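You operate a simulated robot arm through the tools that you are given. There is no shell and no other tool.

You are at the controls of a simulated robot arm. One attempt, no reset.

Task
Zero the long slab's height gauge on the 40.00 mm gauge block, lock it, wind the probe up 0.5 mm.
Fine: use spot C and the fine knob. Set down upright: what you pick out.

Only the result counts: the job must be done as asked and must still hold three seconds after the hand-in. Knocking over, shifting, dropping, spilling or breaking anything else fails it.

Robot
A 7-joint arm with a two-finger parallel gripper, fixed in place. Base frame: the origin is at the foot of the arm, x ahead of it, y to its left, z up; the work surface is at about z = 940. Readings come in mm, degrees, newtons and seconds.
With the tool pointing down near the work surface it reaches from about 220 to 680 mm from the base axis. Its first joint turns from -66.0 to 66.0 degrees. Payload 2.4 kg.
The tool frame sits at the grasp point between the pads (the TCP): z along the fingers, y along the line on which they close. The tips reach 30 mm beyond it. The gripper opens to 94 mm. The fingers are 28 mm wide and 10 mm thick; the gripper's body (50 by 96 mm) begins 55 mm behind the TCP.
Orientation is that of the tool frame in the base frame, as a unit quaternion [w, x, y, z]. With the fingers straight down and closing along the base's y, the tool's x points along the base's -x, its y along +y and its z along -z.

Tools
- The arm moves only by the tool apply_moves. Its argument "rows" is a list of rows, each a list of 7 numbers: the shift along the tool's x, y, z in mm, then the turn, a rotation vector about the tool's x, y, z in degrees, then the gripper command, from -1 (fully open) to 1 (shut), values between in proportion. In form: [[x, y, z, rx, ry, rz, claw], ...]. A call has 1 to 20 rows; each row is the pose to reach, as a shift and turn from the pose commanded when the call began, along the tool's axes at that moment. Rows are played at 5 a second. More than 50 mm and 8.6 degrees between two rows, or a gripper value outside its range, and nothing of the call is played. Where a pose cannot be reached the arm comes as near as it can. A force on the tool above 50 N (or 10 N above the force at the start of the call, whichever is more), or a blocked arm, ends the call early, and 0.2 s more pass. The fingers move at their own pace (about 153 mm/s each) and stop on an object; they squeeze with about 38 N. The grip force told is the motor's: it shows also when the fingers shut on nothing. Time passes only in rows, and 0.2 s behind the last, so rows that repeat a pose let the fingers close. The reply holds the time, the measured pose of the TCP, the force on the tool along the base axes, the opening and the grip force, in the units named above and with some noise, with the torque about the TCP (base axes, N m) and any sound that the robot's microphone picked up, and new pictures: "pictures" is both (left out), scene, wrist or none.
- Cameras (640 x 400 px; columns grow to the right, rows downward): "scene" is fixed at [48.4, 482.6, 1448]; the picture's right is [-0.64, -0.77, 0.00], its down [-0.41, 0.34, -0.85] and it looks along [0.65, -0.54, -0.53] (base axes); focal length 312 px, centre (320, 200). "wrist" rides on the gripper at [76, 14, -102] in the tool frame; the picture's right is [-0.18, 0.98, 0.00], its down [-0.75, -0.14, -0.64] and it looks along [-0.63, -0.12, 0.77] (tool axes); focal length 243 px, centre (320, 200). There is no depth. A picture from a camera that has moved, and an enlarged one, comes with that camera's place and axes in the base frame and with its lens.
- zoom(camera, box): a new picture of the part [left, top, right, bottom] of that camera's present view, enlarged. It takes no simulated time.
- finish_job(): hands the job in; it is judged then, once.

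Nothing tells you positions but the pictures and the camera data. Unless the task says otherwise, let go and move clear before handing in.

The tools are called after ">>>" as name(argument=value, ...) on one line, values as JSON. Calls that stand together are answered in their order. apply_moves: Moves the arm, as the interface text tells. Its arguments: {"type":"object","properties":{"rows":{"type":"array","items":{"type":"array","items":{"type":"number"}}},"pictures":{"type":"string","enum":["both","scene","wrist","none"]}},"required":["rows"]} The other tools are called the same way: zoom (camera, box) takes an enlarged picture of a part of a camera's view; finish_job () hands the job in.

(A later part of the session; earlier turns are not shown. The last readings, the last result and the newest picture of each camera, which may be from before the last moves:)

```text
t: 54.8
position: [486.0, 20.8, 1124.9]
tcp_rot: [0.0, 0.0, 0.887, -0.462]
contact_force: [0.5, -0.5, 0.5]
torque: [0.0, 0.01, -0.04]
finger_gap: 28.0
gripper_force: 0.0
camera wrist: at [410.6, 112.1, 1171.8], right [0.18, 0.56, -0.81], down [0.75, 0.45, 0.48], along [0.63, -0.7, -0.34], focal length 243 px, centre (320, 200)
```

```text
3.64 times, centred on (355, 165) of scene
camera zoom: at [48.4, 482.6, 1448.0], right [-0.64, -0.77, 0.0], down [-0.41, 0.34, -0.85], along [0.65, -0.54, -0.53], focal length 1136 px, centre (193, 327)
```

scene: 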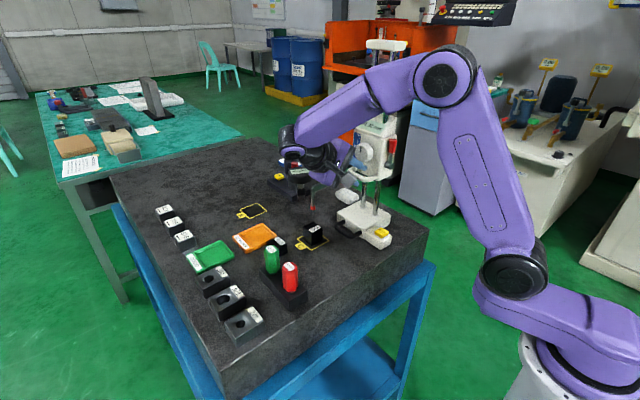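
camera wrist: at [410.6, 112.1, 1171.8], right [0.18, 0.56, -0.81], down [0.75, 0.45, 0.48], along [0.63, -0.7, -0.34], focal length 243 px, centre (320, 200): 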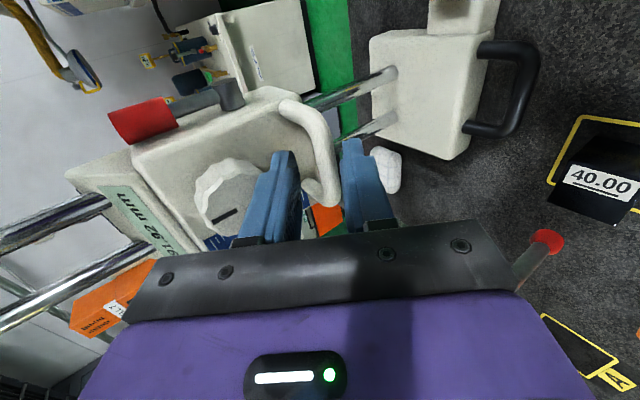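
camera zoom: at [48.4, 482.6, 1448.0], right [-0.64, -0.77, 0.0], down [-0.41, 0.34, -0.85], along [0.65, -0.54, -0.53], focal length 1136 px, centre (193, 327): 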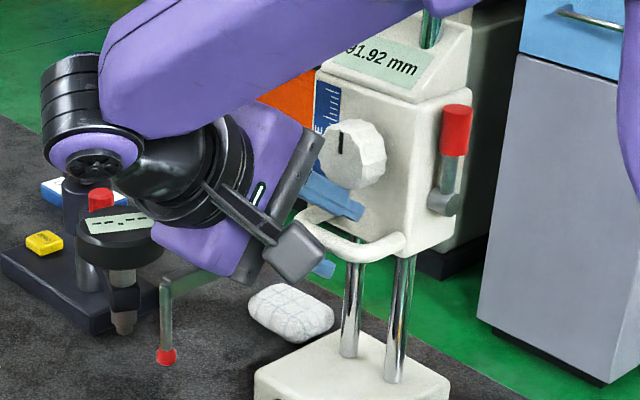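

>>> apply_moves(rows=[[0, 2, 5, 0, 0, 0, 0.4], [0, 2, 10, 0, 0, 0, 0.4], [0, 2, 15, 0, 0, 0, 0.4], [0, 2, 15, 0, 0, 0, 0.4]], pictures="both")

>>> zoom(camera="wrist", box=[200, 60, 420, 250])

>>> zoom(camera="scene", box=[310, 110, 400, 220])

```text
t: 55.8
position: [484.8, 8.9, 1114.8]
tcp_rot: [0.0, 0.0, 0.887, -0.461]
contact_force: [0.7, 0.2, -0.2]
torque: [-0.04, -0.01, -0.01]
finger_gap: 28.3
gripper_force: 0.0
camera wrist: at [408.8, 100.9, 1161.5], right [0.18, 0.56, -0.81], down [0.75, 0.45, 0.48], along [0.63, -0.7, -0.34], focal length 243 px, centre (320, 200)
```

scene: 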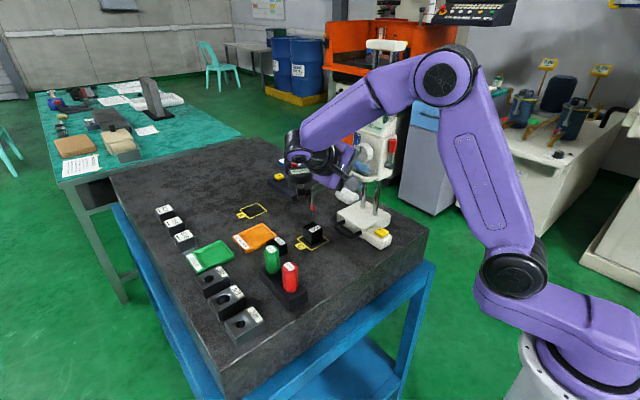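
wrist: 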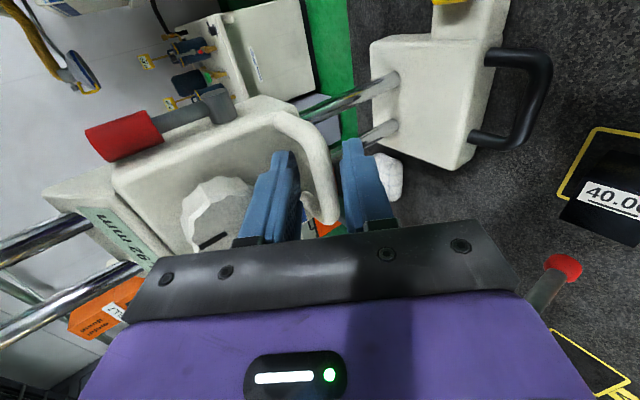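

```text
2.11 times, centred on (310, 155) of wrist
camera zoom: at [408.8, 100.9, 1161.5], right [0.18, 0.56, -0.81], down [0.75, 0.45, 0.48], along [0.63, -0.7, -0.34], focal length 511 px, centre (341, 295)
```

zoom: 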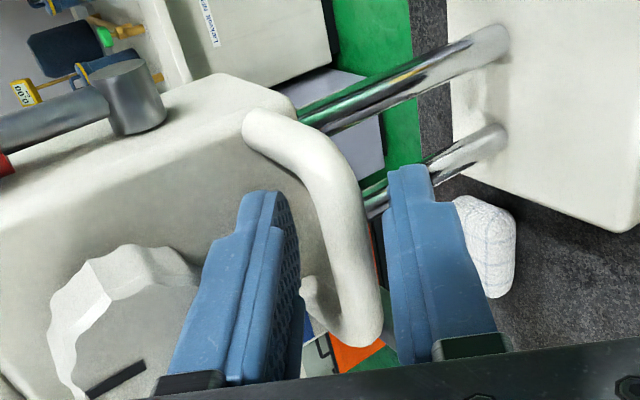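

```text
3.64 times, centred on (355, 165) of scene
camera zoom: at [48.4, 482.6, 1448.0], right [-0.64, -0.77, 0.0], down [-0.41, 0.34, -0.85], along [0.65, -0.54, -0.53], focal length 1136 px, centre (193, 327)
```

zoom: 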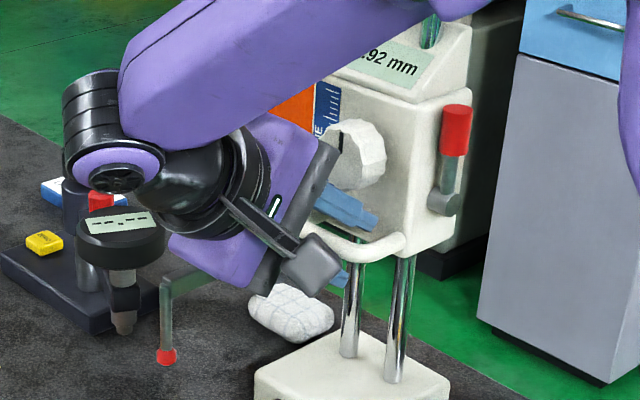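

The bar is between the fingers. Closing on it now.

>>> apply_moves(rows=[[0, 0, 0, 0, 0, 0, 0.6], [0, 0, 0, 0, 0, 0, 1], [0, 0, 0, 0, 0, 0, 1], [0, 0, 0, 0, 0, 0, 1]], pictures="scene")

>>> zoom(camera="scene", box=[310, 110, 400, 220])

>>> zoom(camera="wrist", box=[200, 60, 420, 250])

```text
t: 56.8
position: [484.9, 10.7, 1114.1]
tcp_rot: [0.0, -0.001, 0.887, -0.461]
contact_force: [-0.7, 4.8, -0.9]
torque: [-0.03, 0.89, 0.78]
finger_gap: 11.6
gripper_force: 44.7
```

scene: 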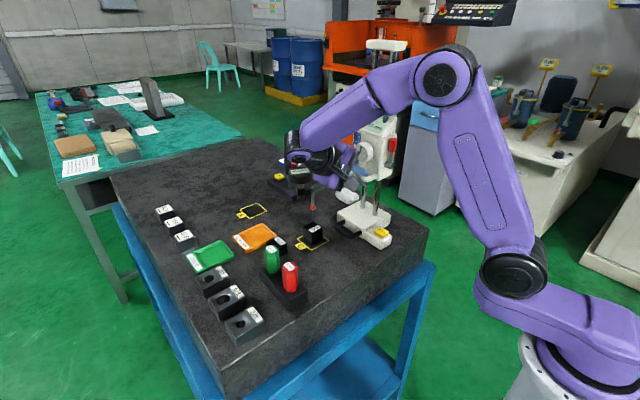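

```text
3.64 times, centred on (355, 165) of scene
camera zoom: at [48.4, 482.7, 1447.9], right [-0.64, -0.77, 0.0], down [-0.41, 0.34, -0.85], along [0.65, -0.54, -0.53], focal length 1136 px, centre (193, 327)
```

zoom: 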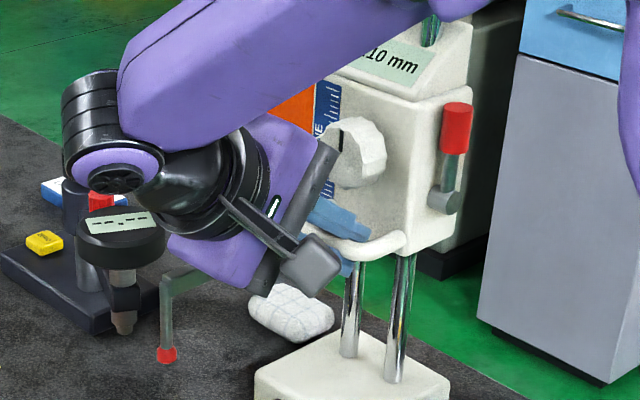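

```text
2.11 times, centred on (310, 155) of wrist
camera zoom: at [408.7, 101.5, 1161.5], right [0.18, 0.56, -0.81], down [0.75, 0.45, 0.48], along [0.63, -0.69, -0.34], focal length 511 px, centre (341, 295)
```

zoom: 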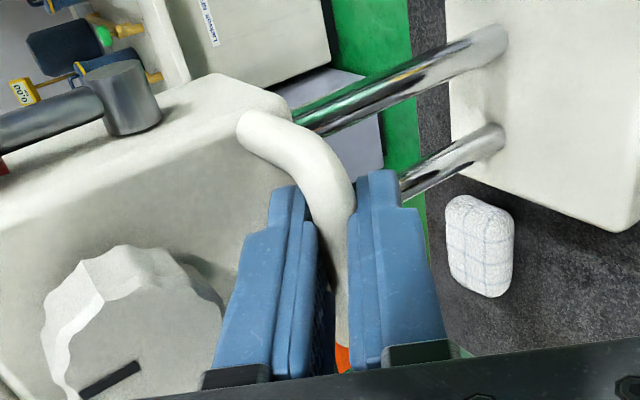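

The handle is gripped and the carriage moves (reading ends .10). I'll lower it straight down 40 mm.

>>> apply_moves(rows=[[0, 3.28, 2.3, 0, 0, 0, 1], [0, 6.55, 4.59, 0, 0, 0, 1], [0, 9.82, 6.89, 0, 0, 0, 1], [0, 13.1, 9.19, 0, 0, 0, 1], [0, 16.37, 11.48, 0, 0, 0, 1], [0, 19.65, 13.78, 0, 0, 0, 1], [0, 22.92, 16.07, 0, 0, 0, 1], [0, 26.2, 18.37, 0, 0, 0, 1], [0, 29.47, 20.67, 0, 0, 0, 1], [0, 32.75, 22.96, 0, 0, 0, 1], [0, 32.75, 22.96, 0, 0, 0, 1]], pictures="both")

>>> zoom(camera="scene", box=[290, 110, 410, 250])

>>> zoom(camera="scene", box=[340, 100, 410, 150])

```text
t: 59.2
position: [485.2, 9.6, 1074.4]
tcp_rot: [-0.001, 0.0, 0.886, -0.463]
contact_force: [-9.4, 20.3, 0.7]
torque: [0.06, 1.44, -0.09]
finger_gap: 11.7
gripper_force: 45.1
camera wrist: at [409.3, 101.5, 1121.8], right [0.18, 0.56, -0.8], down [0.75, 0.45, 0.48], along [0.63, -0.69, -0.34], focal length 243 px, centre (320, 200)
```

scene: 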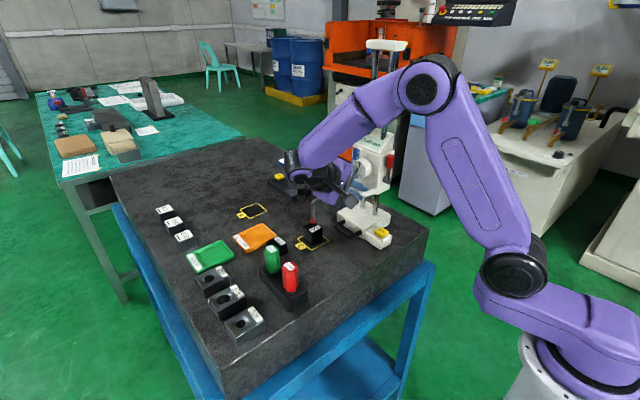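
wrist: 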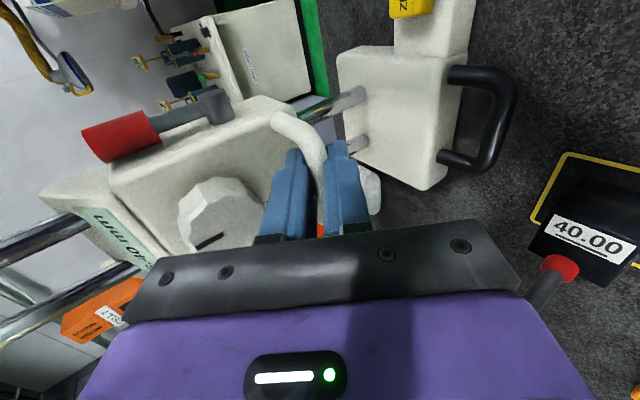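

```text
2.86 times, centred on (350, 180) of scene
camera zoom: at [48.1, 483.3, 1447.8], right [-0.64, -0.77, 0.0], down [-0.41, 0.34, -0.85], along [0.65, -0.54, -0.53], focal length 893 px, centre (234, 257)
```

zoom: 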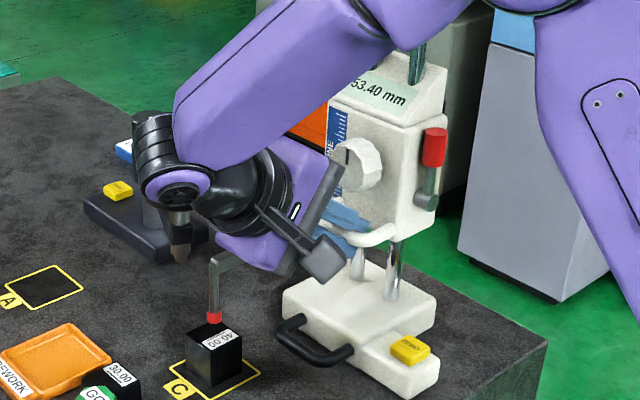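

```text
8.00 times, centred on (375, 125) of scene
camera zoom: at [48.1, 483.3, 1447.8], right [-0.64, -0.77, 0.0], down [-0.41, 0.34, -0.85], along [0.65, -0.54, -0.53], focal length 2499 px, centre (-120, 800)
```

zoom: 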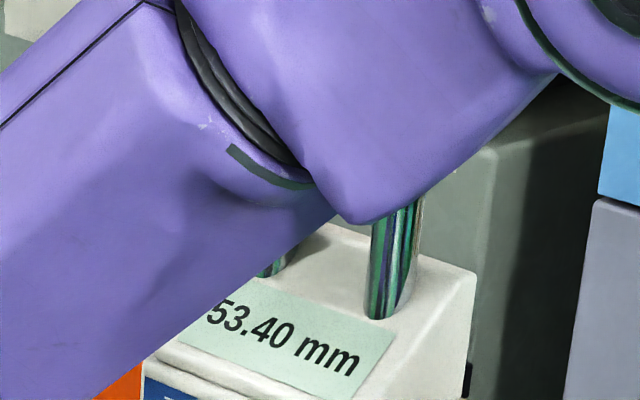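

The display reads 53.40 mm and the tip is right over the block. I'll lower 11 mm more while relieving the side force, then creep.

>>> apply_moves(rows=[[0, 1.87, 0.82, 0, 0, 0, 1], [0, 3.5, 1.97, 0, 0, 0, 1], [0, 5.14, 3.12, 0, 0, 0, 1], [0, 6.78, 4.26, 0, 0, 0, 1], [0, 8.42, 5.41, 0, 0, 0, 1], [0, 9.23, 5.98, 0, 0, 0, 1], [0, 9.23, 5.98, 0, 0, 0, 1]], pictures="scene")

>>> zoom(camera="scene", box=[340, 110, 410, 160])

>>> zoom(camera="scene", box=[290, 200, 350, 260])

```text
t: 60.8
position: [485.6, 9.8, 1063.7]
tcp_rot: [0.0, -0.001, 0.887, -0.461]
contact_force: [-2.0, 15.8, 0.5]
torque: [0.03, 1.43, 0.05]
finger_gap: 11.7
gripper_force: 44.7
```

scene: 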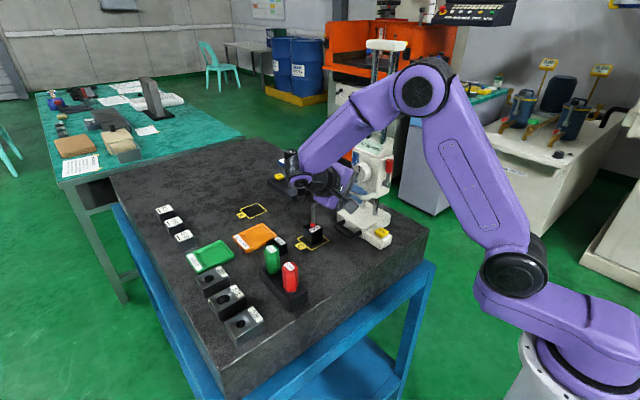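

```text
8.00 times, centred on (375, 135) of scene
camera zoom: at [48.3, 483.1, 1447.8], right [-0.64, -0.77, 0.0], down [-0.41, 0.34, -0.85], along [0.65, -0.54, -0.53], focal length 2499 px, centre (-120, 720)
```

zoom: 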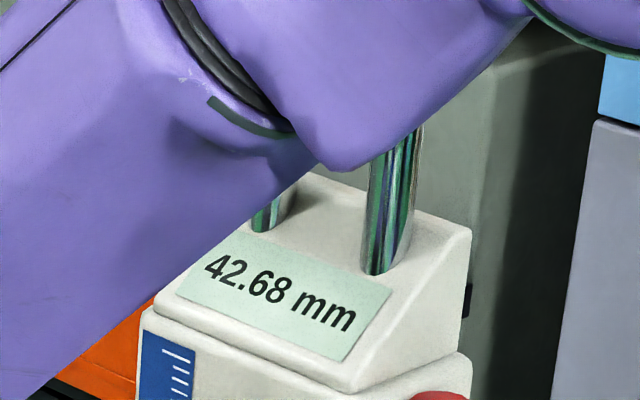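

```text
6.67 times, centred on (320, 230) of scene
camera zoom: at [48.3, 483.1, 1447.8], right [-0.64, -0.77, 0.0], down [-0.41, 0.34, -0.85], along [0.65, -0.54, -0.53], focal length 2083 px, centre (320, 0)
```

zoom: 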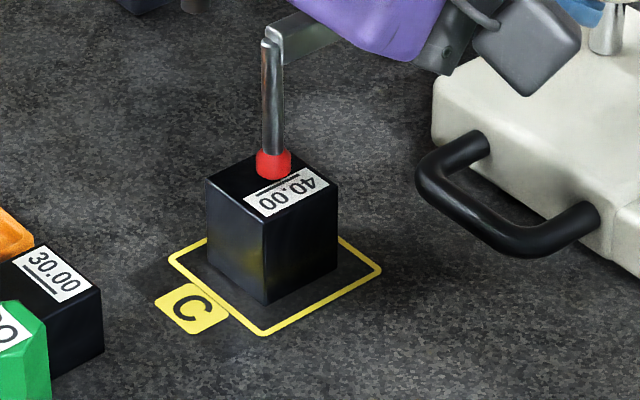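

Reading 42.68, tip centred over the block. Creeping down 2.2 mm.

>>> apply_moves(rows=[[0, 0.58, 0.05, 0, 0, 0, 1], [0, 1.0, 0.35, 0, 0, 0, 1], [0, 1.4, 0.65, 0, 0, 0, 1], [0, 1.97, 1.02, 0, 0, 0, 1], [0, 1.97, 1.02, 0, 0, 0, 1]], pictures="none")

>>> zoom(camera="scene", box=[340, 110, 410, 160])

```text
t: 62.0
position: [486.1, 10.1, 1061.2]
tcp_rot: [-0.002, 0.0, 0.887, -0.462]
contact_force: [-8.5, 11.1, 2.2]
torque: [0.05, 0.55, 1.37]
finger_gap: 11.4
gripper_force: 44.9
```

```text
8.00 times, centred on (375, 135) of scene
camera zoom: at [48.1, 483.0, 1447.9], right [-0.64, -0.77, 0.0], down [-0.41, 0.34, -0.85], along [0.65, -0.54, -0.53], focal length 2499 px, centre (-120, 720)
```

zoom: 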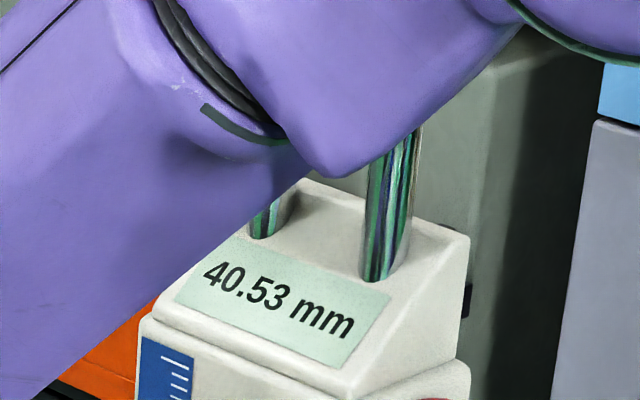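

>>> apply_moves(rows=[[0, 0.25, 0.17, 0, 0, 0, 1], [0, 0.25, 0.17, 0, 0, 0, 1]], pictures="none")

>>> zoom(camera="scene", box=[340, 110, 410, 160])

```text
t: 62.6
position: [485.5, 10.1, 1061.2]
tcp_rot: [0.0, 0.001, 0.887, -0.461]
contact_force: [-5.4, 12.6, 0.1]
torque: [-0.01, 1.27, 0.32]
finger_gap: 11.8
gripper_force: 45.4
```

```text
8.00 times, centred on (375, 135) of scene
camera zoom: at [48.2, 483.0, 1447.9], right [-0.64, -0.77, 0.0], down [-0.41, 0.34, -0.85], along [0.65, -0.54, -0.53], focal length 2499 px, centre (-120, 720)
```

zoom: 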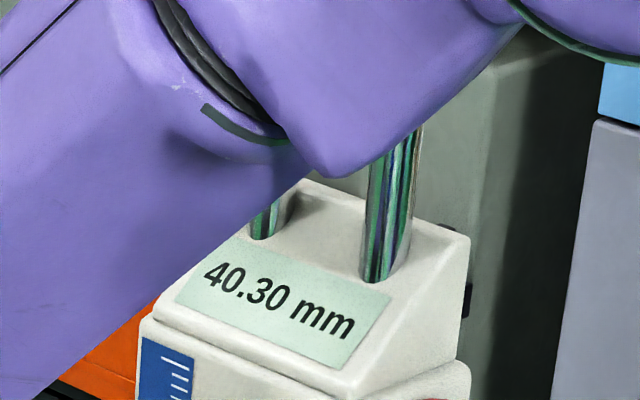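

>>> apply_moves(rows=[[0, 0.18, 0.13, 0, 0, 0, 1], [0, 0.18, 0.13, 0, 0, 0, 1]], pictures="none")

>>> zoom(camera="scene", box=[340, 110, 410, 160])

```text
t: 63.2
position: [485.6, 9.8, 1060.8]
tcp_rot: [0.0, 0.0, 0.887, -0.462]
contact_force: [-8.6, 15.0, 3.8]
torque: [-0.01, 1.3, 0.28]
finger_gap: 11.6
gripper_force: 45.2
```

```text
8.00 times, centred on (375, 135) of scene
camera zoom: at [48.1, 483.0, 1447.9], right [-0.64, -0.77, 0.0], down [-0.41, 0.34, -0.85], along [0.65, -0.54, -0.53], focal length 2499 px, centre (-120, 720)
```

zoom: 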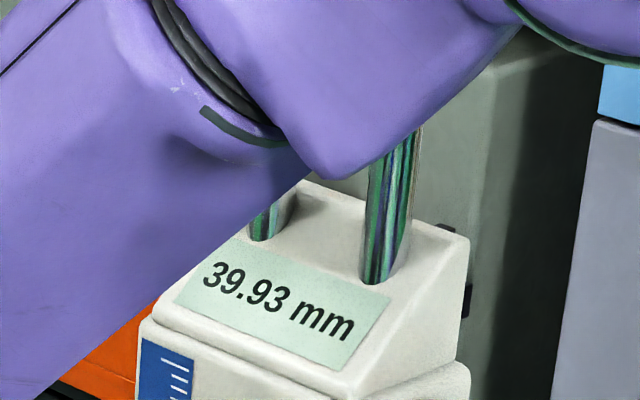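

>>> apply_moves(rows=[[0, 0.1, 0.07, 0, 0, 0, 1], [0, 0.1, 0.07, 0, 0, 0, 1]], pictures="none")

>>> zoom(camera="scene", box=[340, 110, 410, 160])

>>> zoom(camera="scene", box=[300, 215, 340, 250])

```text
t: 63.8
position: [485.4, 9.2, 1061.5]
tcp_rot: [0.0, 0.0, 0.887, -0.462]
contact_force: [-8.6, 8.7, -0.1]
torque: [0.05, 0.85, 0.92]
finger_gap: 11.7
gripper_force: 45.3
```

```text
8.00 times, centred on (375, 135) of scene
camera zoom: at [48.1, 482.9, 1447.9], right [-0.64, -0.77, 0.0], down [-0.41, 0.34, -0.85], along [0.65, -0.54, -0.53], focal length 2499 px, centre (-120, 720)
```

zoom: 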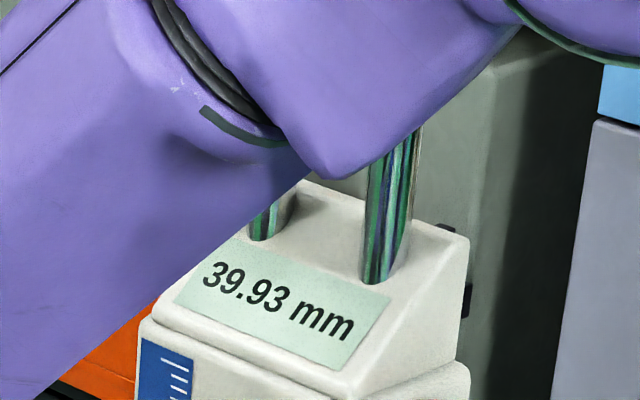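

```text
11.43 times, centred on (320, 232) of scene
camera zoom: at [48.1, 482.9, 1447.9], right [-0.64, -0.77, 0.0], down [-0.41, 0.34, -0.85], along [0.65, -0.54, -0.53], focal length 3570 px, centre (320, -171)
```

zoom: 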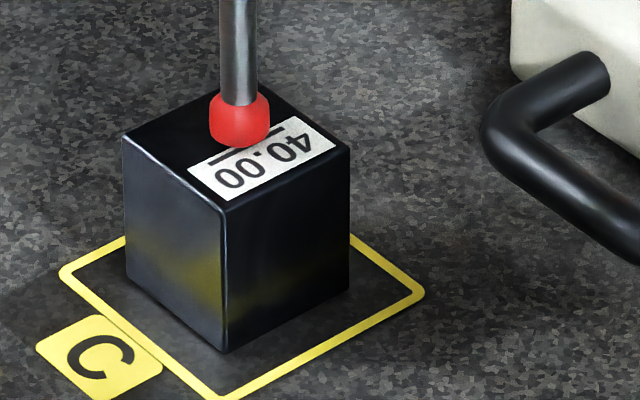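

>>> apply_moves(rows=[[0, 0.16, 0.11, 0, 0, 0, 1], [0, 0.16, 0.11, 0, 0, 0, 1]], pictures="none")

>>> zoom(camera="scene", box=[340, 110, 410, 160])

```text
t: 64.4
position: [486.9, 9.5, 1062.5]
tcp_rot: [-0.001, 0.0, 0.887, -0.462]
contact_force: [-0.7, 10.7, 0.8]
torque: [0.02, 1.61, -0.16]
finger_gap: 11.6
gripper_force: 44.6
```

```text
8.00 times, centred on (375, 135) of scene
camera zoom: at [48.4, 482.9, 1447.9], right [-0.64, -0.77, 0.0], down [-0.41, 0.34, -0.85], along [0.65, -0.54, -0.53], focal length 2499 px, centre (-120, 720)
```

zoom: 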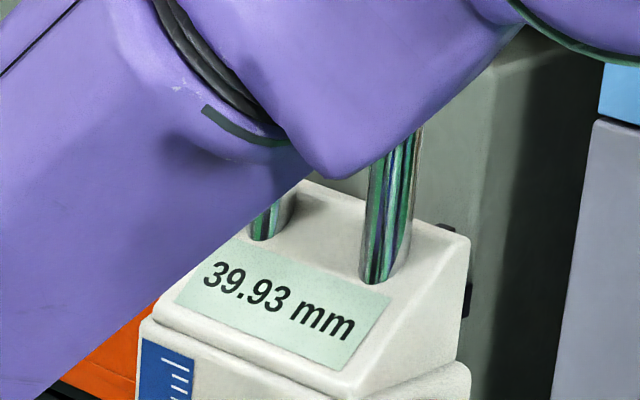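

>>> apply_moves(rows=[[0, 0.25, 0.17, 0, 0, 0, 1], [0, 0.25, 0.17, 0, 0, 0, 1]], pictures="none")

>>> zoom(camera="scene", box=[340, 110, 410, 160])

>>> zoom(camera="wrist", box=[200, 60, 420, 250])

```text
t: 65.0
position: [485.2, 9.8, 1061.6]
tcp_rot: [0.001, 0.0, 0.887, -0.462]
contact_force: [0.1, 8.1, 7.5]
torque: [-0.07, 1.46, 0.13]
finger_gap: 11.7
gripper_force: 45.0
```

```text
8.00 times, centred on (375, 135) of scene
camera zoom: at [48.3, 482.9, 1447.9], right [-0.64, -0.77, 0.0], down [-0.41, 0.34, -0.85], along [0.65, -0.54, -0.53], focal length 2499 px, centre (-120, 720)
```

zoom: 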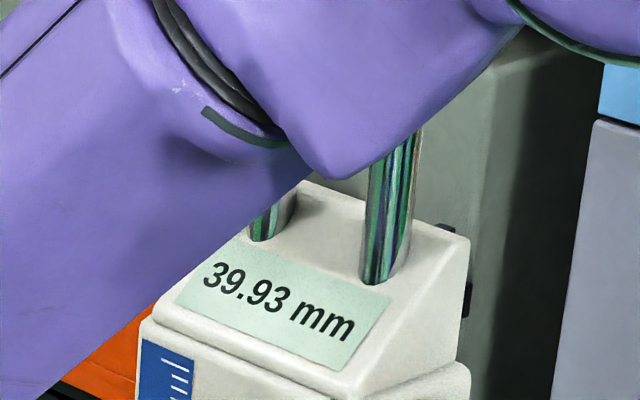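

```text
2.11 times, centred on (310, 155) of wrist
camera zoom: at [409.2, 101.3, 1107.6], right [0.18, 0.56, -0.81], down [0.75, 0.45, 0.48], along [0.63, -0.69, -0.34], focal length 511 px, centre (341, 295)
```

zoom: 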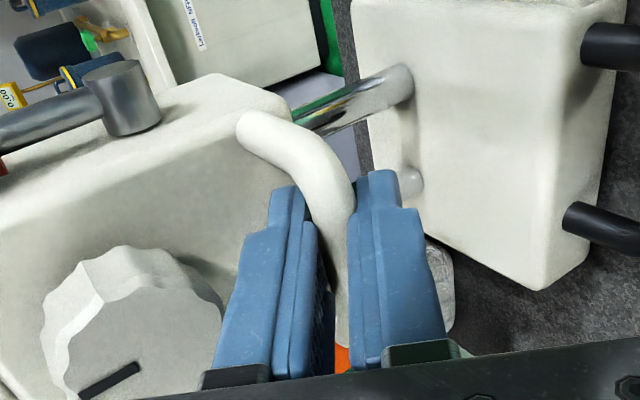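

The reading has stalled at 39.93 with rising upward force, so the probe is on the block. I'll open gently and retract, then re-read.

>>> apply_moves(rows=[[0, 0, 0, 0, 0, 0, 0.7], [0, 0, 0, 0, 0, 0, 0.5], [0, 0, 0, 0, 0, 0, 0.4], [0, 0, 0, 0, 0, 0, 0.4]], pictures="none")

>>> zoom(camera="scene", box=[340, 110, 410, 160])

>>> zoom(camera="wrist", box=[200, 60, 420, 250])

```text
t: 66.0
position: [485.7, 8.9, 1061.5]
tcp_rot: [0.0, 0.0, 0.887, -0.462]
contact_force: [-0.1, 0.4, -0.7]
torque: [-0.02, 0.01, -0.04]
finger_gap: 28.3
gripper_force: 0.0
```

```text
8.00 times, centred on (375, 135) of scene
camera zoom: at [48.4, 482.6, 1448.0], right [-0.64, -0.77, 0.0], down [-0.41, 0.34, -0.85], along [0.65, -0.54, -0.53], focal length 2499 px, centre (-120, 720)
```

zoom: 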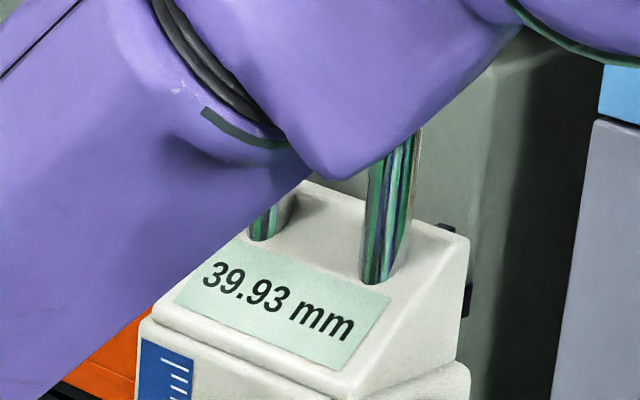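

```text
2.11 times, centred on (310, 155) of wrist
camera zoom: at [408.9, 101.2, 1107.3], right [0.18, 0.56, -0.81], down [0.75, 0.45, 0.48], along [0.63, -0.7, -0.34], focal length 511 px, centre (341, 295)
```

zoom: 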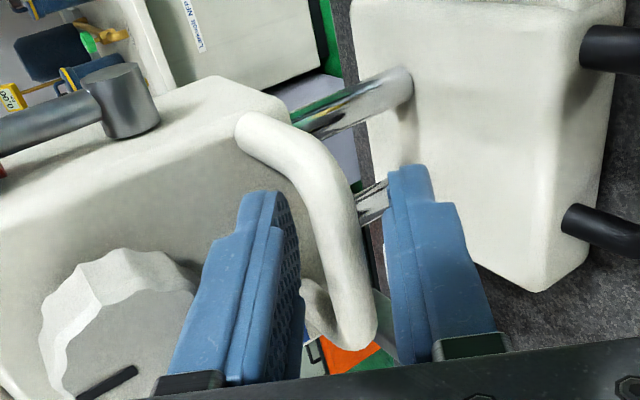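

Reading still 39.93 after release. I'll retract and level the tool on the way around to the ZERO button.

>>> apply_moves(rows=[[0, 0, -30, 0, 0, 0, 0.4], [0, 0, -65, 0, 0, 0, 0.4], [0, 0, -100, 0, 0, 0, 0.4], [20, -5, -145, 0, 0, 0, 0.4], [40, -10, -185, 0, 0, 0, 0.6], [55, -15, -219, 0, 0, 0, 1], [55, -15, -219, -8, 0, 0, 1], [55, -15, -219, -16, 0, 0, 1], [55, -15, -219, -24, 0, 0, 1], [55, -15, -219, -32, 0, 0, 1], [55, -15, -219, -40, 0, 0, 1], [55, -15, -219, -48, 0, 0, 1], [55, -15, -219, -55, 0, 0, 1], [55, -15, -219, -55, 0, 0, 1]], pictures="both")

>>> zoom(camera="scene", box=[330, 110, 410, 260])

```text
t: 69.0
position: [430.6, 178.4, 1199.1]
tcp_rot: [0.0, 0.0, 1.0, 0.001]
contact_force: [0.6, 0.0, 0.6]
torque: [0.0, 0.0, -0.02]
finger_gap: 0.1
gripper_force: 33.2
camera wrist: at [353.7, 193.4, 1301.3], right [0.18, 0.98, 0.0], down [0.75, -0.14, 0.64], along [0.63, -0.12, -0.77], focal length 243 px, centre (320, 200)
```

scene: 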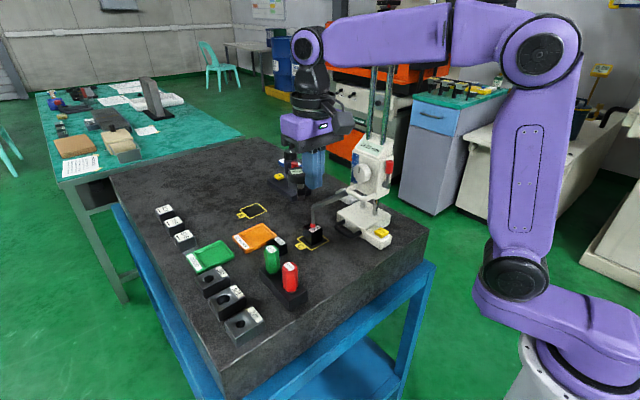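
wrist: 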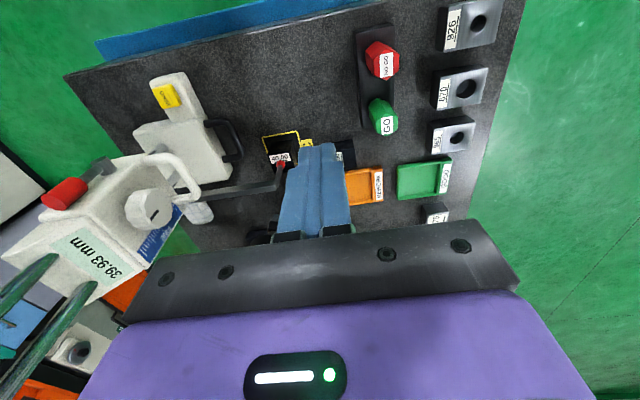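

```text
2.67 times, centred on (370, 185) of scene
camera zoom: at [48.4, 482.6, 1448.0], right [-0.64, -0.77, 0.0], down [-0.41, 0.34, -0.85], along [0.65, -0.54, -0.53], focal length 833 px, centre (187, 240)
```

zoom: 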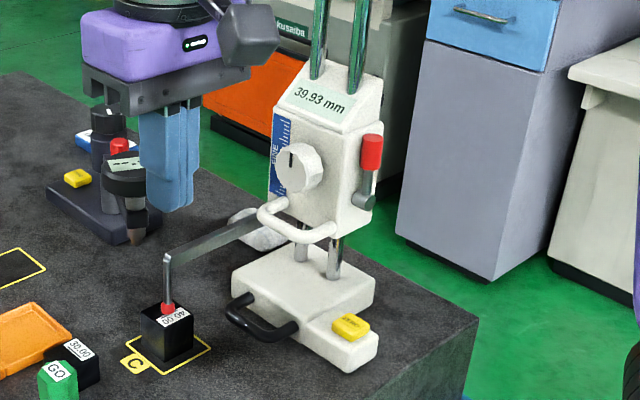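

Gauge reads 39.93 with the probe on the block. Now going around to the ZERO button at about (416,-20,975), tool tilted 20° forward.

>>> apply_moves(rows=[[40, -10, 0, 0, 0, 0, 1], [80, -25, 0, 0, 0, 0, 1], [120, -50, 0, 0, 0, 0, 1], [120, -95, 0, 0, 0, 0, 1], [120, -135, 0, 0, -7, 0, 1], [115, -170, 20, 0, -14, 0, 1], [105, -190, 55, 0, -20, 0, 1], [85, -198, 90, 0, -20, 0, 1], [65, -198, 120, 0, -20, 0, 1], [65, -198, 120, 0, -20, 0, 1]], pictures="both")

>>> zoom(camera="wrist", box=[220, 50, 420, 240])

>>> zoom(camera="scene", box=[340, 110, 450, 270])

```text
t: 71.2
position: [365.1, -18.3, 1078.3]
tcp_rot: [0.174, 0.0, 0.985, 0.0]
contact_force: [0.6, -0.8, 0.6]
torque: [0.02, -0.01, 0.0]
finger_gap: 0.0
gripper_force: 32.8
camera wrist: at [259.1, -5.5, 1148.1], right [0.17, 0.98, 0.06], down [0.49, -0.14, 0.86], along [0.86, -0.12, -0.5], focal length 243 px, centre (320, 200)
```

scene: 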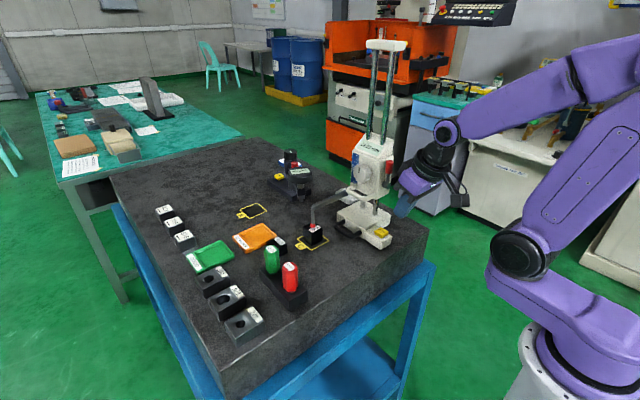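
wrist: 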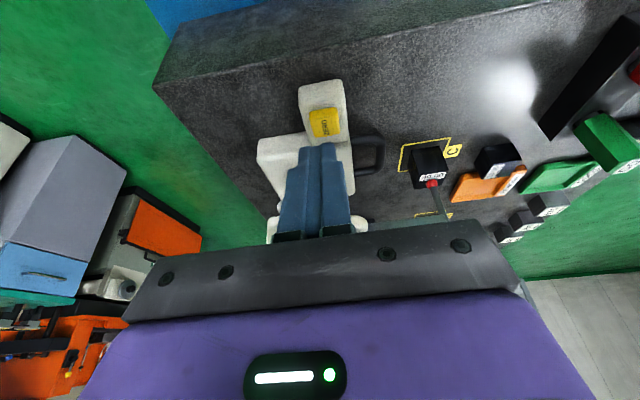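

```text
2.11 times, centred on (320, 145) of wrist
camera zoom: at [259.1, -5.5, 1148.1], right [0.17, 0.98, 0.06], down [0.49, -0.14, 0.86], along [0.86, -0.12, -0.5], focal length 511 px, centre (320, 316)
```

zoom: 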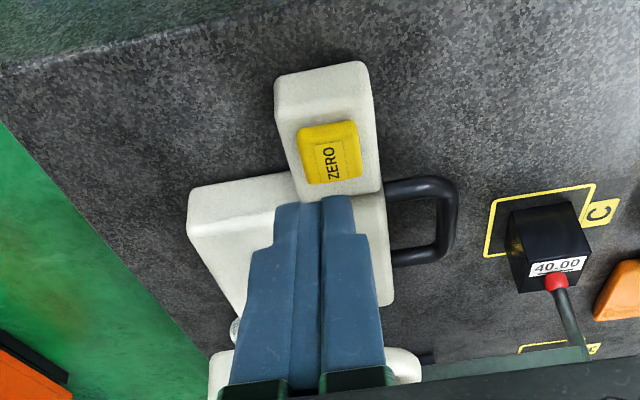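

```text
2.50 times, centred on (395, 190) of scene
camera zoom: at [48.4, 482.6, 1448.0], right [-0.64, -0.77, 0.0], down [-0.41, 0.34, -0.85], along [0.65, -0.54, -0.53], focal length 781 px, centre (132, 225)
```

zoom: 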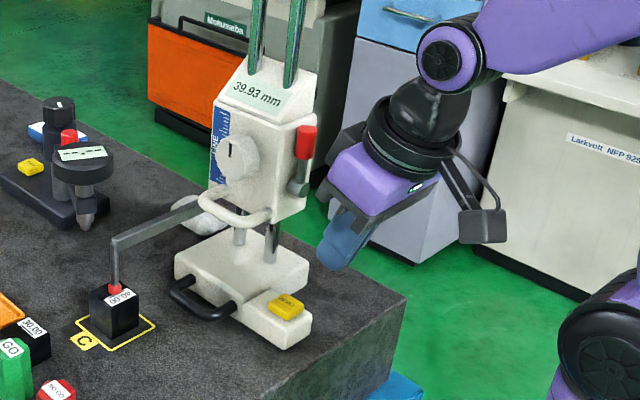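

The ZERO button is confirmed near (416,-18.5,975). I'll come down to just above it.

>>> apply_moves(rows=[[-10, 0, 27, 0, 0, 0, 1], [-20, 0, 53, 0, 0, 0, 1], [-28.4, 0, 76.6, 0, 0, 0, 1], [-28.4, 0, 76.6, 0, 0, 0, 1]], pictures="both")

>>> zoom(camera="scene", box=[340, 130, 450, 270])

>>> zoom(camera="wrist", box=[220, 50, 420, 240])

```text
t: 72.2
position: [417.6, -18.4, 1014.8]
tcp_rot: [0.174, 0.001, 0.985, 0.0]
contact_force: [0.1, -0.2, -0.4]
torque: [0.0, 0.01, 0.02]
finger_gap: 0.1
gripper_force: 32.9
camera wrist: at [311.1, -4.7, 1085.6], right [0.17, 0.98, 0.06], down [0.49, -0.14, 0.86], along [0.86, -0.12, -0.5], focal length 243 px, centre (320, 200)
```

scene: 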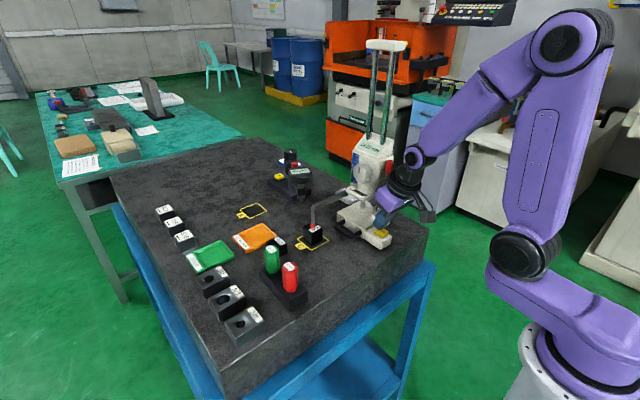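
wrist: 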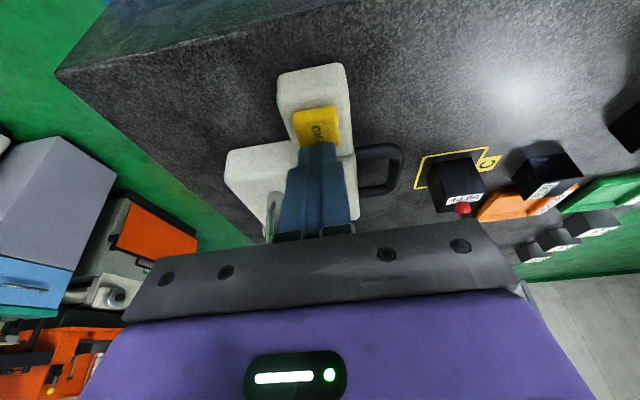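

```text
2.86 times, centred on (395, 200) of scene
camera zoom: at [48.4, 482.6, 1448.0], right [-0.64, -0.77, 0.0], down [-0.41, 0.34, -0.85], along [0.65, -0.54, -0.53], focal length 893 px, centre (106, 200)
```

zoom: 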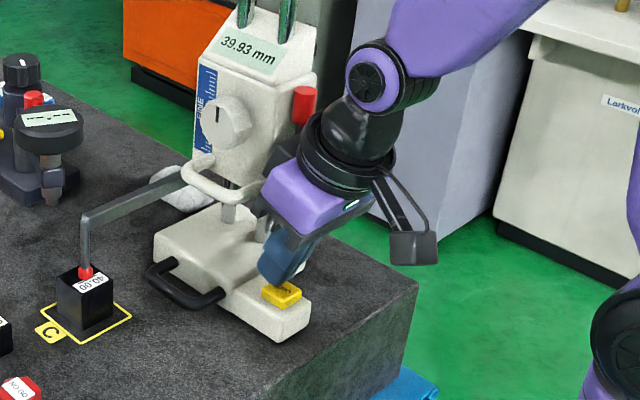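

```text
2.11 times, centred on (320, 145) of wrist
camera zoom: at [311.1, -4.7, 1085.6], right [0.17, 0.98, 0.06], down [0.49, -0.14, 0.86], along [0.86, -0.12, -0.5], focal length 511 px, centre (320, 316)
```

zoom: 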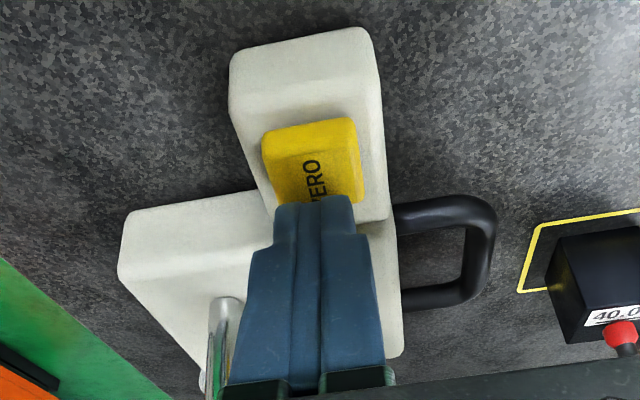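

>>> apply_moves(rows=[[1.0, 0, 2.8, 0, 0, 0, 1], [1.7, 0, 4.7, 0, 0, 0, 1], [2.05, 0, 5.64, 0, 0, 0, 1], [2.05, 0, 5.64, 0, 0, 0, 1]], pictures="none")

>>> zoom(camera="scene", box=[340, 130, 450, 270])

```text
t: 73.2
position: [418.7, -18.2, 1010.5]
tcp_rot: [0.173, 0.001, 0.985, 0.0]
contact_force: [-0.9, 0.8, 2.5]
torque: [-0.01, -0.01, -0.05]
finger_gap: 0.0
gripper_force: 33.9
heard: click
```

```text
2.86 times, centred on (395, 200) of scene
camera zoom: at [48.3, 482.6, 1448.0], right [-0.64, -0.77, 0.0], down [-0.41, 0.34, -0.85], along [0.65, -0.54, -0.53], focal length 893 px, centre (106, 200)
```

zoom: 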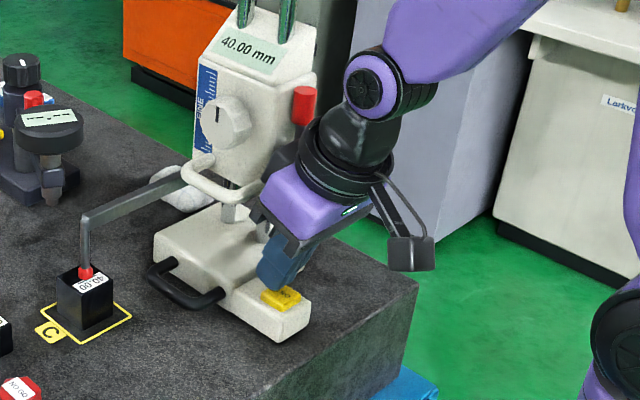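

A click was heard and the display now shows 40.00 mm — the zero is set on the block. I'll back off and view the red lock lever up close.

>>> apply_moves(rows=[[-3, 0, -9, 0, 0, 0, 1], [0, 0, -40, 0, 0, 0, 1], [15, 10, -80, 0, 0, 0, 1], [15, 30, -120, 0, 7, 0, 1], [5, 50, -150, 0, 14, 0, 1], [-10, 58, -170, 0, 20, 0, 1], [-10, 58, -170, 0, 20, 0, 1]], pictures="both")

>>> zoom(camera="wrist", box=[120, 80, 330, 250])

>>> zoom(camera="scene", box=[340, 110, 410, 230])

```text
t: 74.8
position: [367.7, 40.6, 1177.8]
tcp_rot: [-0.001, 0.0, 1.0, 0.0]
contact_force: [0.0, -0.3, -0.1]
torque: [0.03, -0.02, 0.01]
finger_gap: 0.0
gripper_force: 33.1
camera wrist: at [292.6, 54.0, 1278.9], right [0.18, 0.98, 0.0], down [0.75, -0.14, 0.64], along [0.63, -0.12, -0.77], focal length 243 px, centre (320, 200)
```

scene: 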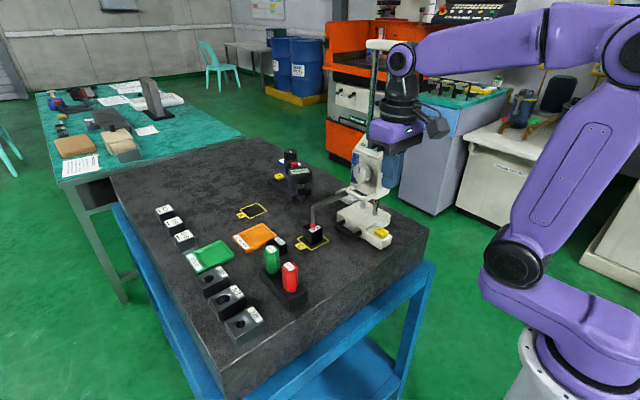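
wrist: 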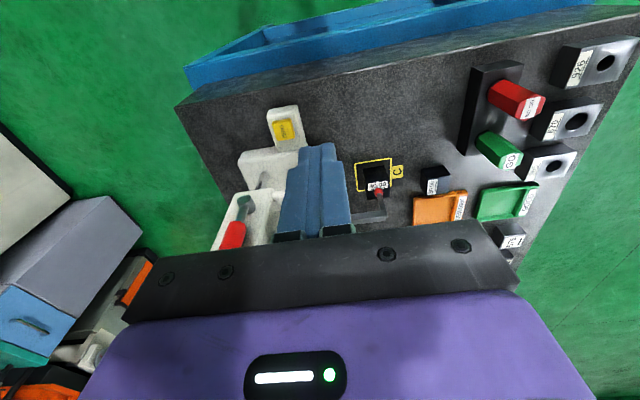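

```text
2.35 times, centred on (225, 165) of wrist
camera zoom: at [292.6, 54.0, 1278.9], right [0.18, 0.98, 0.0], down [0.75, -0.14, 0.64], along [0.63, -0.12, -0.77], focal length 571 px, centre (544, 282)
```

zoom: 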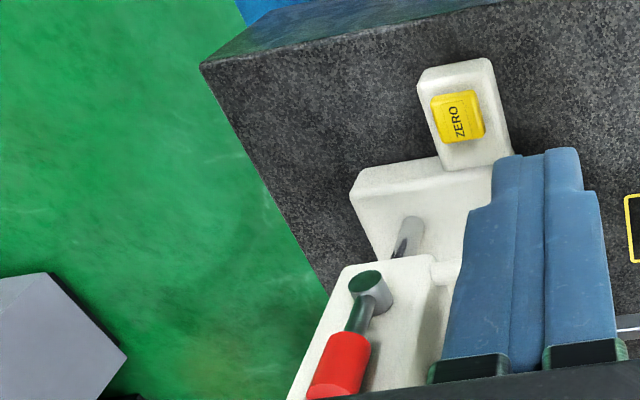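

```text
3.33 times, centred on (375, 170) of scene
camera zoom: at [48.4, 482.6, 1448.0], right [-0.64, -0.77, 0.0], down [-0.41, 0.34, -0.85], along [0.65, -0.54, -0.53], focal length 1041 px, centre (137, 300)
```

zoom: 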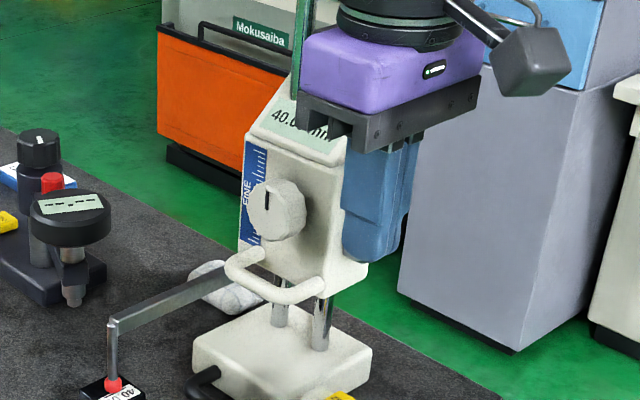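

I'll move the arm aside to zoom on the lever with the fixed camera.

>>> apply_moves(rows=[[30, 0, -20, 0, 0, 0, 1], [60, 0, -40, 0, 0, 0, 1], [80, -10, -50, 0, 0, 0, 1], [80, -10, -50, 0, 0, 0, 1]], pictures="scene")

>>> zoom(camera="scene", box=[345, 125, 405, 195])

>>> zoom(camera="scene", box=[375, 145, 405, 195])

>>> zoom(camera="wrist", box=[200, 120, 330, 240])

```text
t: 75.8
position: [290.0, 28.6, 1224.8]
tcp_rot: [0.0, 0.0, 1.0, 0.0]
contact_force: [0.2, -0.3, 0.5]
torque: [0.04, 0.01, 0.0]
finger_gap: 0.0
gripper_force: 32.7
```

scene: 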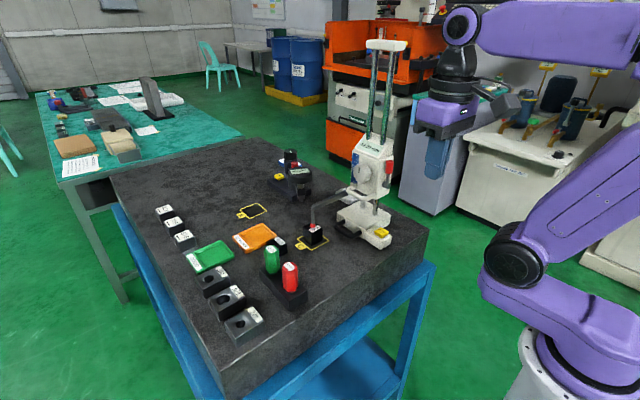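

```text
5.71 times, centred on (375, 160) of scene
camera zoom: at [48.4, 482.6, 1448.0], right [-0.64, -0.77, 0.0], down [-0.41, 0.34, -0.85], along [0.65, -0.54, -0.53], focal length 1785 px, centre (6, 429)
```

zoom: 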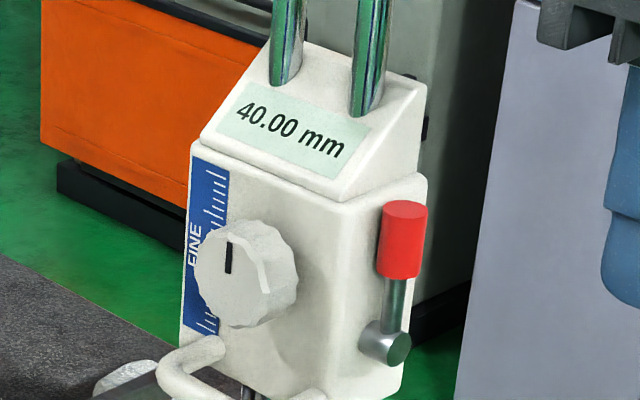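

```text
8.00 times, centred on (390, 170) of scene
camera zoom: at [48.4, 482.6, 1448.0], right [-0.64, -0.77, 0.0], down [-0.41, 0.34, -0.85], along [0.65, -0.54, -0.53], focal length 2499 px, centre (-240, 440)
```

zoom: 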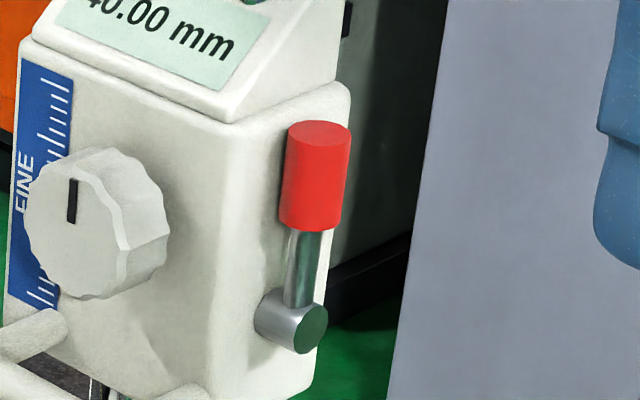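

```text
3.33 times, centred on (265, 180) of wrist
camera zoom: at [213.5, 42.6, 1327.2], right [0.18, 0.98, 0.0], down [0.75, -0.14, 0.64], along [0.63, -0.12, -0.77], focal length 809 px, centre (503, 267)
```

zoom: 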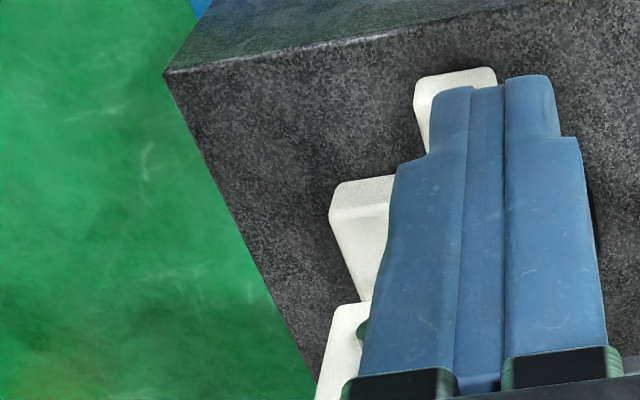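

The display holds 40.00. The lever pivots about the x axis on the carriage's robot-side face, with boss near (445,-60,1077) and red knob near (446,-57,1126). I'll approach with open fingers straddling the red knob so I can test both directions gently.

>>> apply_moves(rows=[[-20, -20, 5, 0, -7.5, 0, 0], [-45, -40, 10, 0, -15, 0, -0.06], [-70, -60, 15, 0, -22.5, 0, -0.06], [-90, -75, 20, 0, -30, 0, -0.06], [-105, -85.6, 26, 0, -30, 0, -0.06], [-105, -85.6, 26, 0, -30, 0, -0.06]], pictures="both")

>>> zoom(camera="wrist", box=[220, 60, 420, 240])

>>> zoom(camera="scene", box=[345, 90, 445, 200])

```text
t: 77.2
position: [394.8, -56.9, 1196.8]
tcp_rot: [0.26, 0.001, 0.966, 0.0]
contact_force: [0.2, -0.4, -0.4]
torque: [-0.01, -0.01, 0.0]
finger_gap: 50.0
gripper_force: 0.2
camera wrist: at [277.8, -42.3, 1247.0], right [0.16, 0.98, 0.09], down [0.33, -0.14, 0.93], along [0.93, -0.12, -0.35], focal length 243 px, centre (320, 200)
```

scene: 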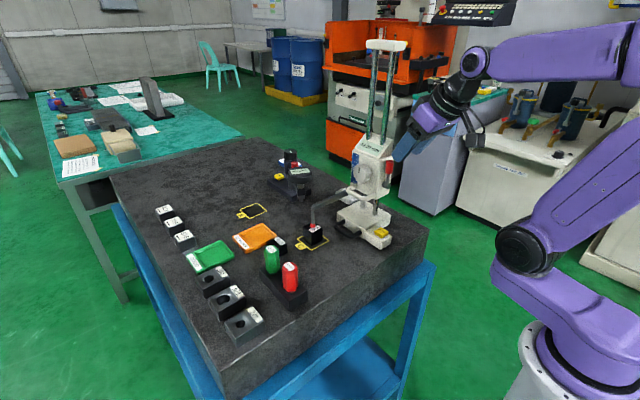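
wrist: 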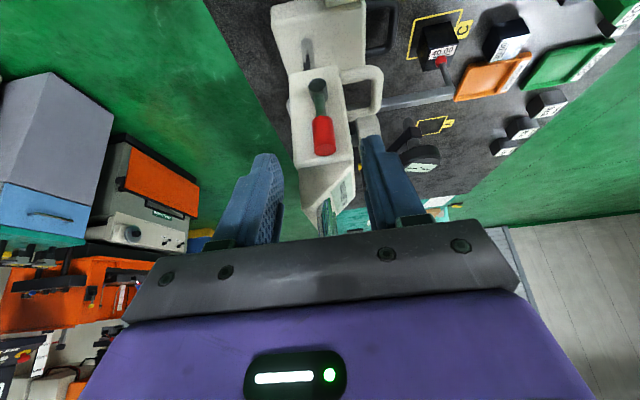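

```text
2.22 times, centred on (320, 150) of wrist
camera zoom: at [277.8, -42.3, 1247.0], right [0.16, 0.98, 0.09], down [0.33, -0.14, 0.93], along [0.93, -0.12, -0.35], focal length 539 px, centre (320, 311)
```

zoom: 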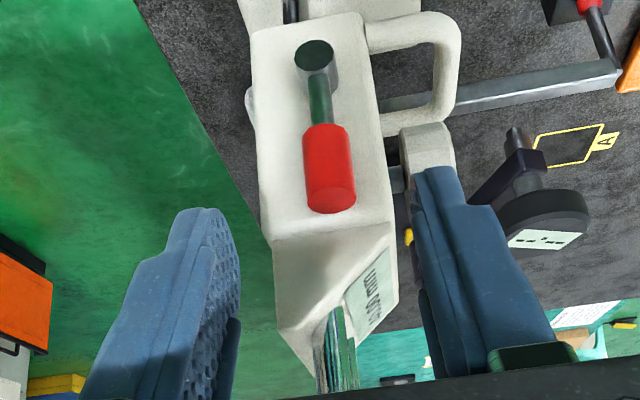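

```text
3.64 times, centred on (395, 145) of scene
camera zoom: at [48.4, 482.6, 1448.0], right [-0.64, -0.77, 0.0], down [-0.41, 0.34, -0.85], along [0.65, -0.54, -0.53], focal length 1136 px, centre (47, 400)
```

zoom: 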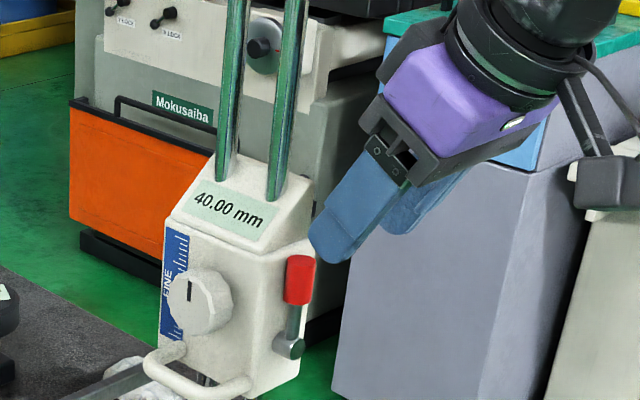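

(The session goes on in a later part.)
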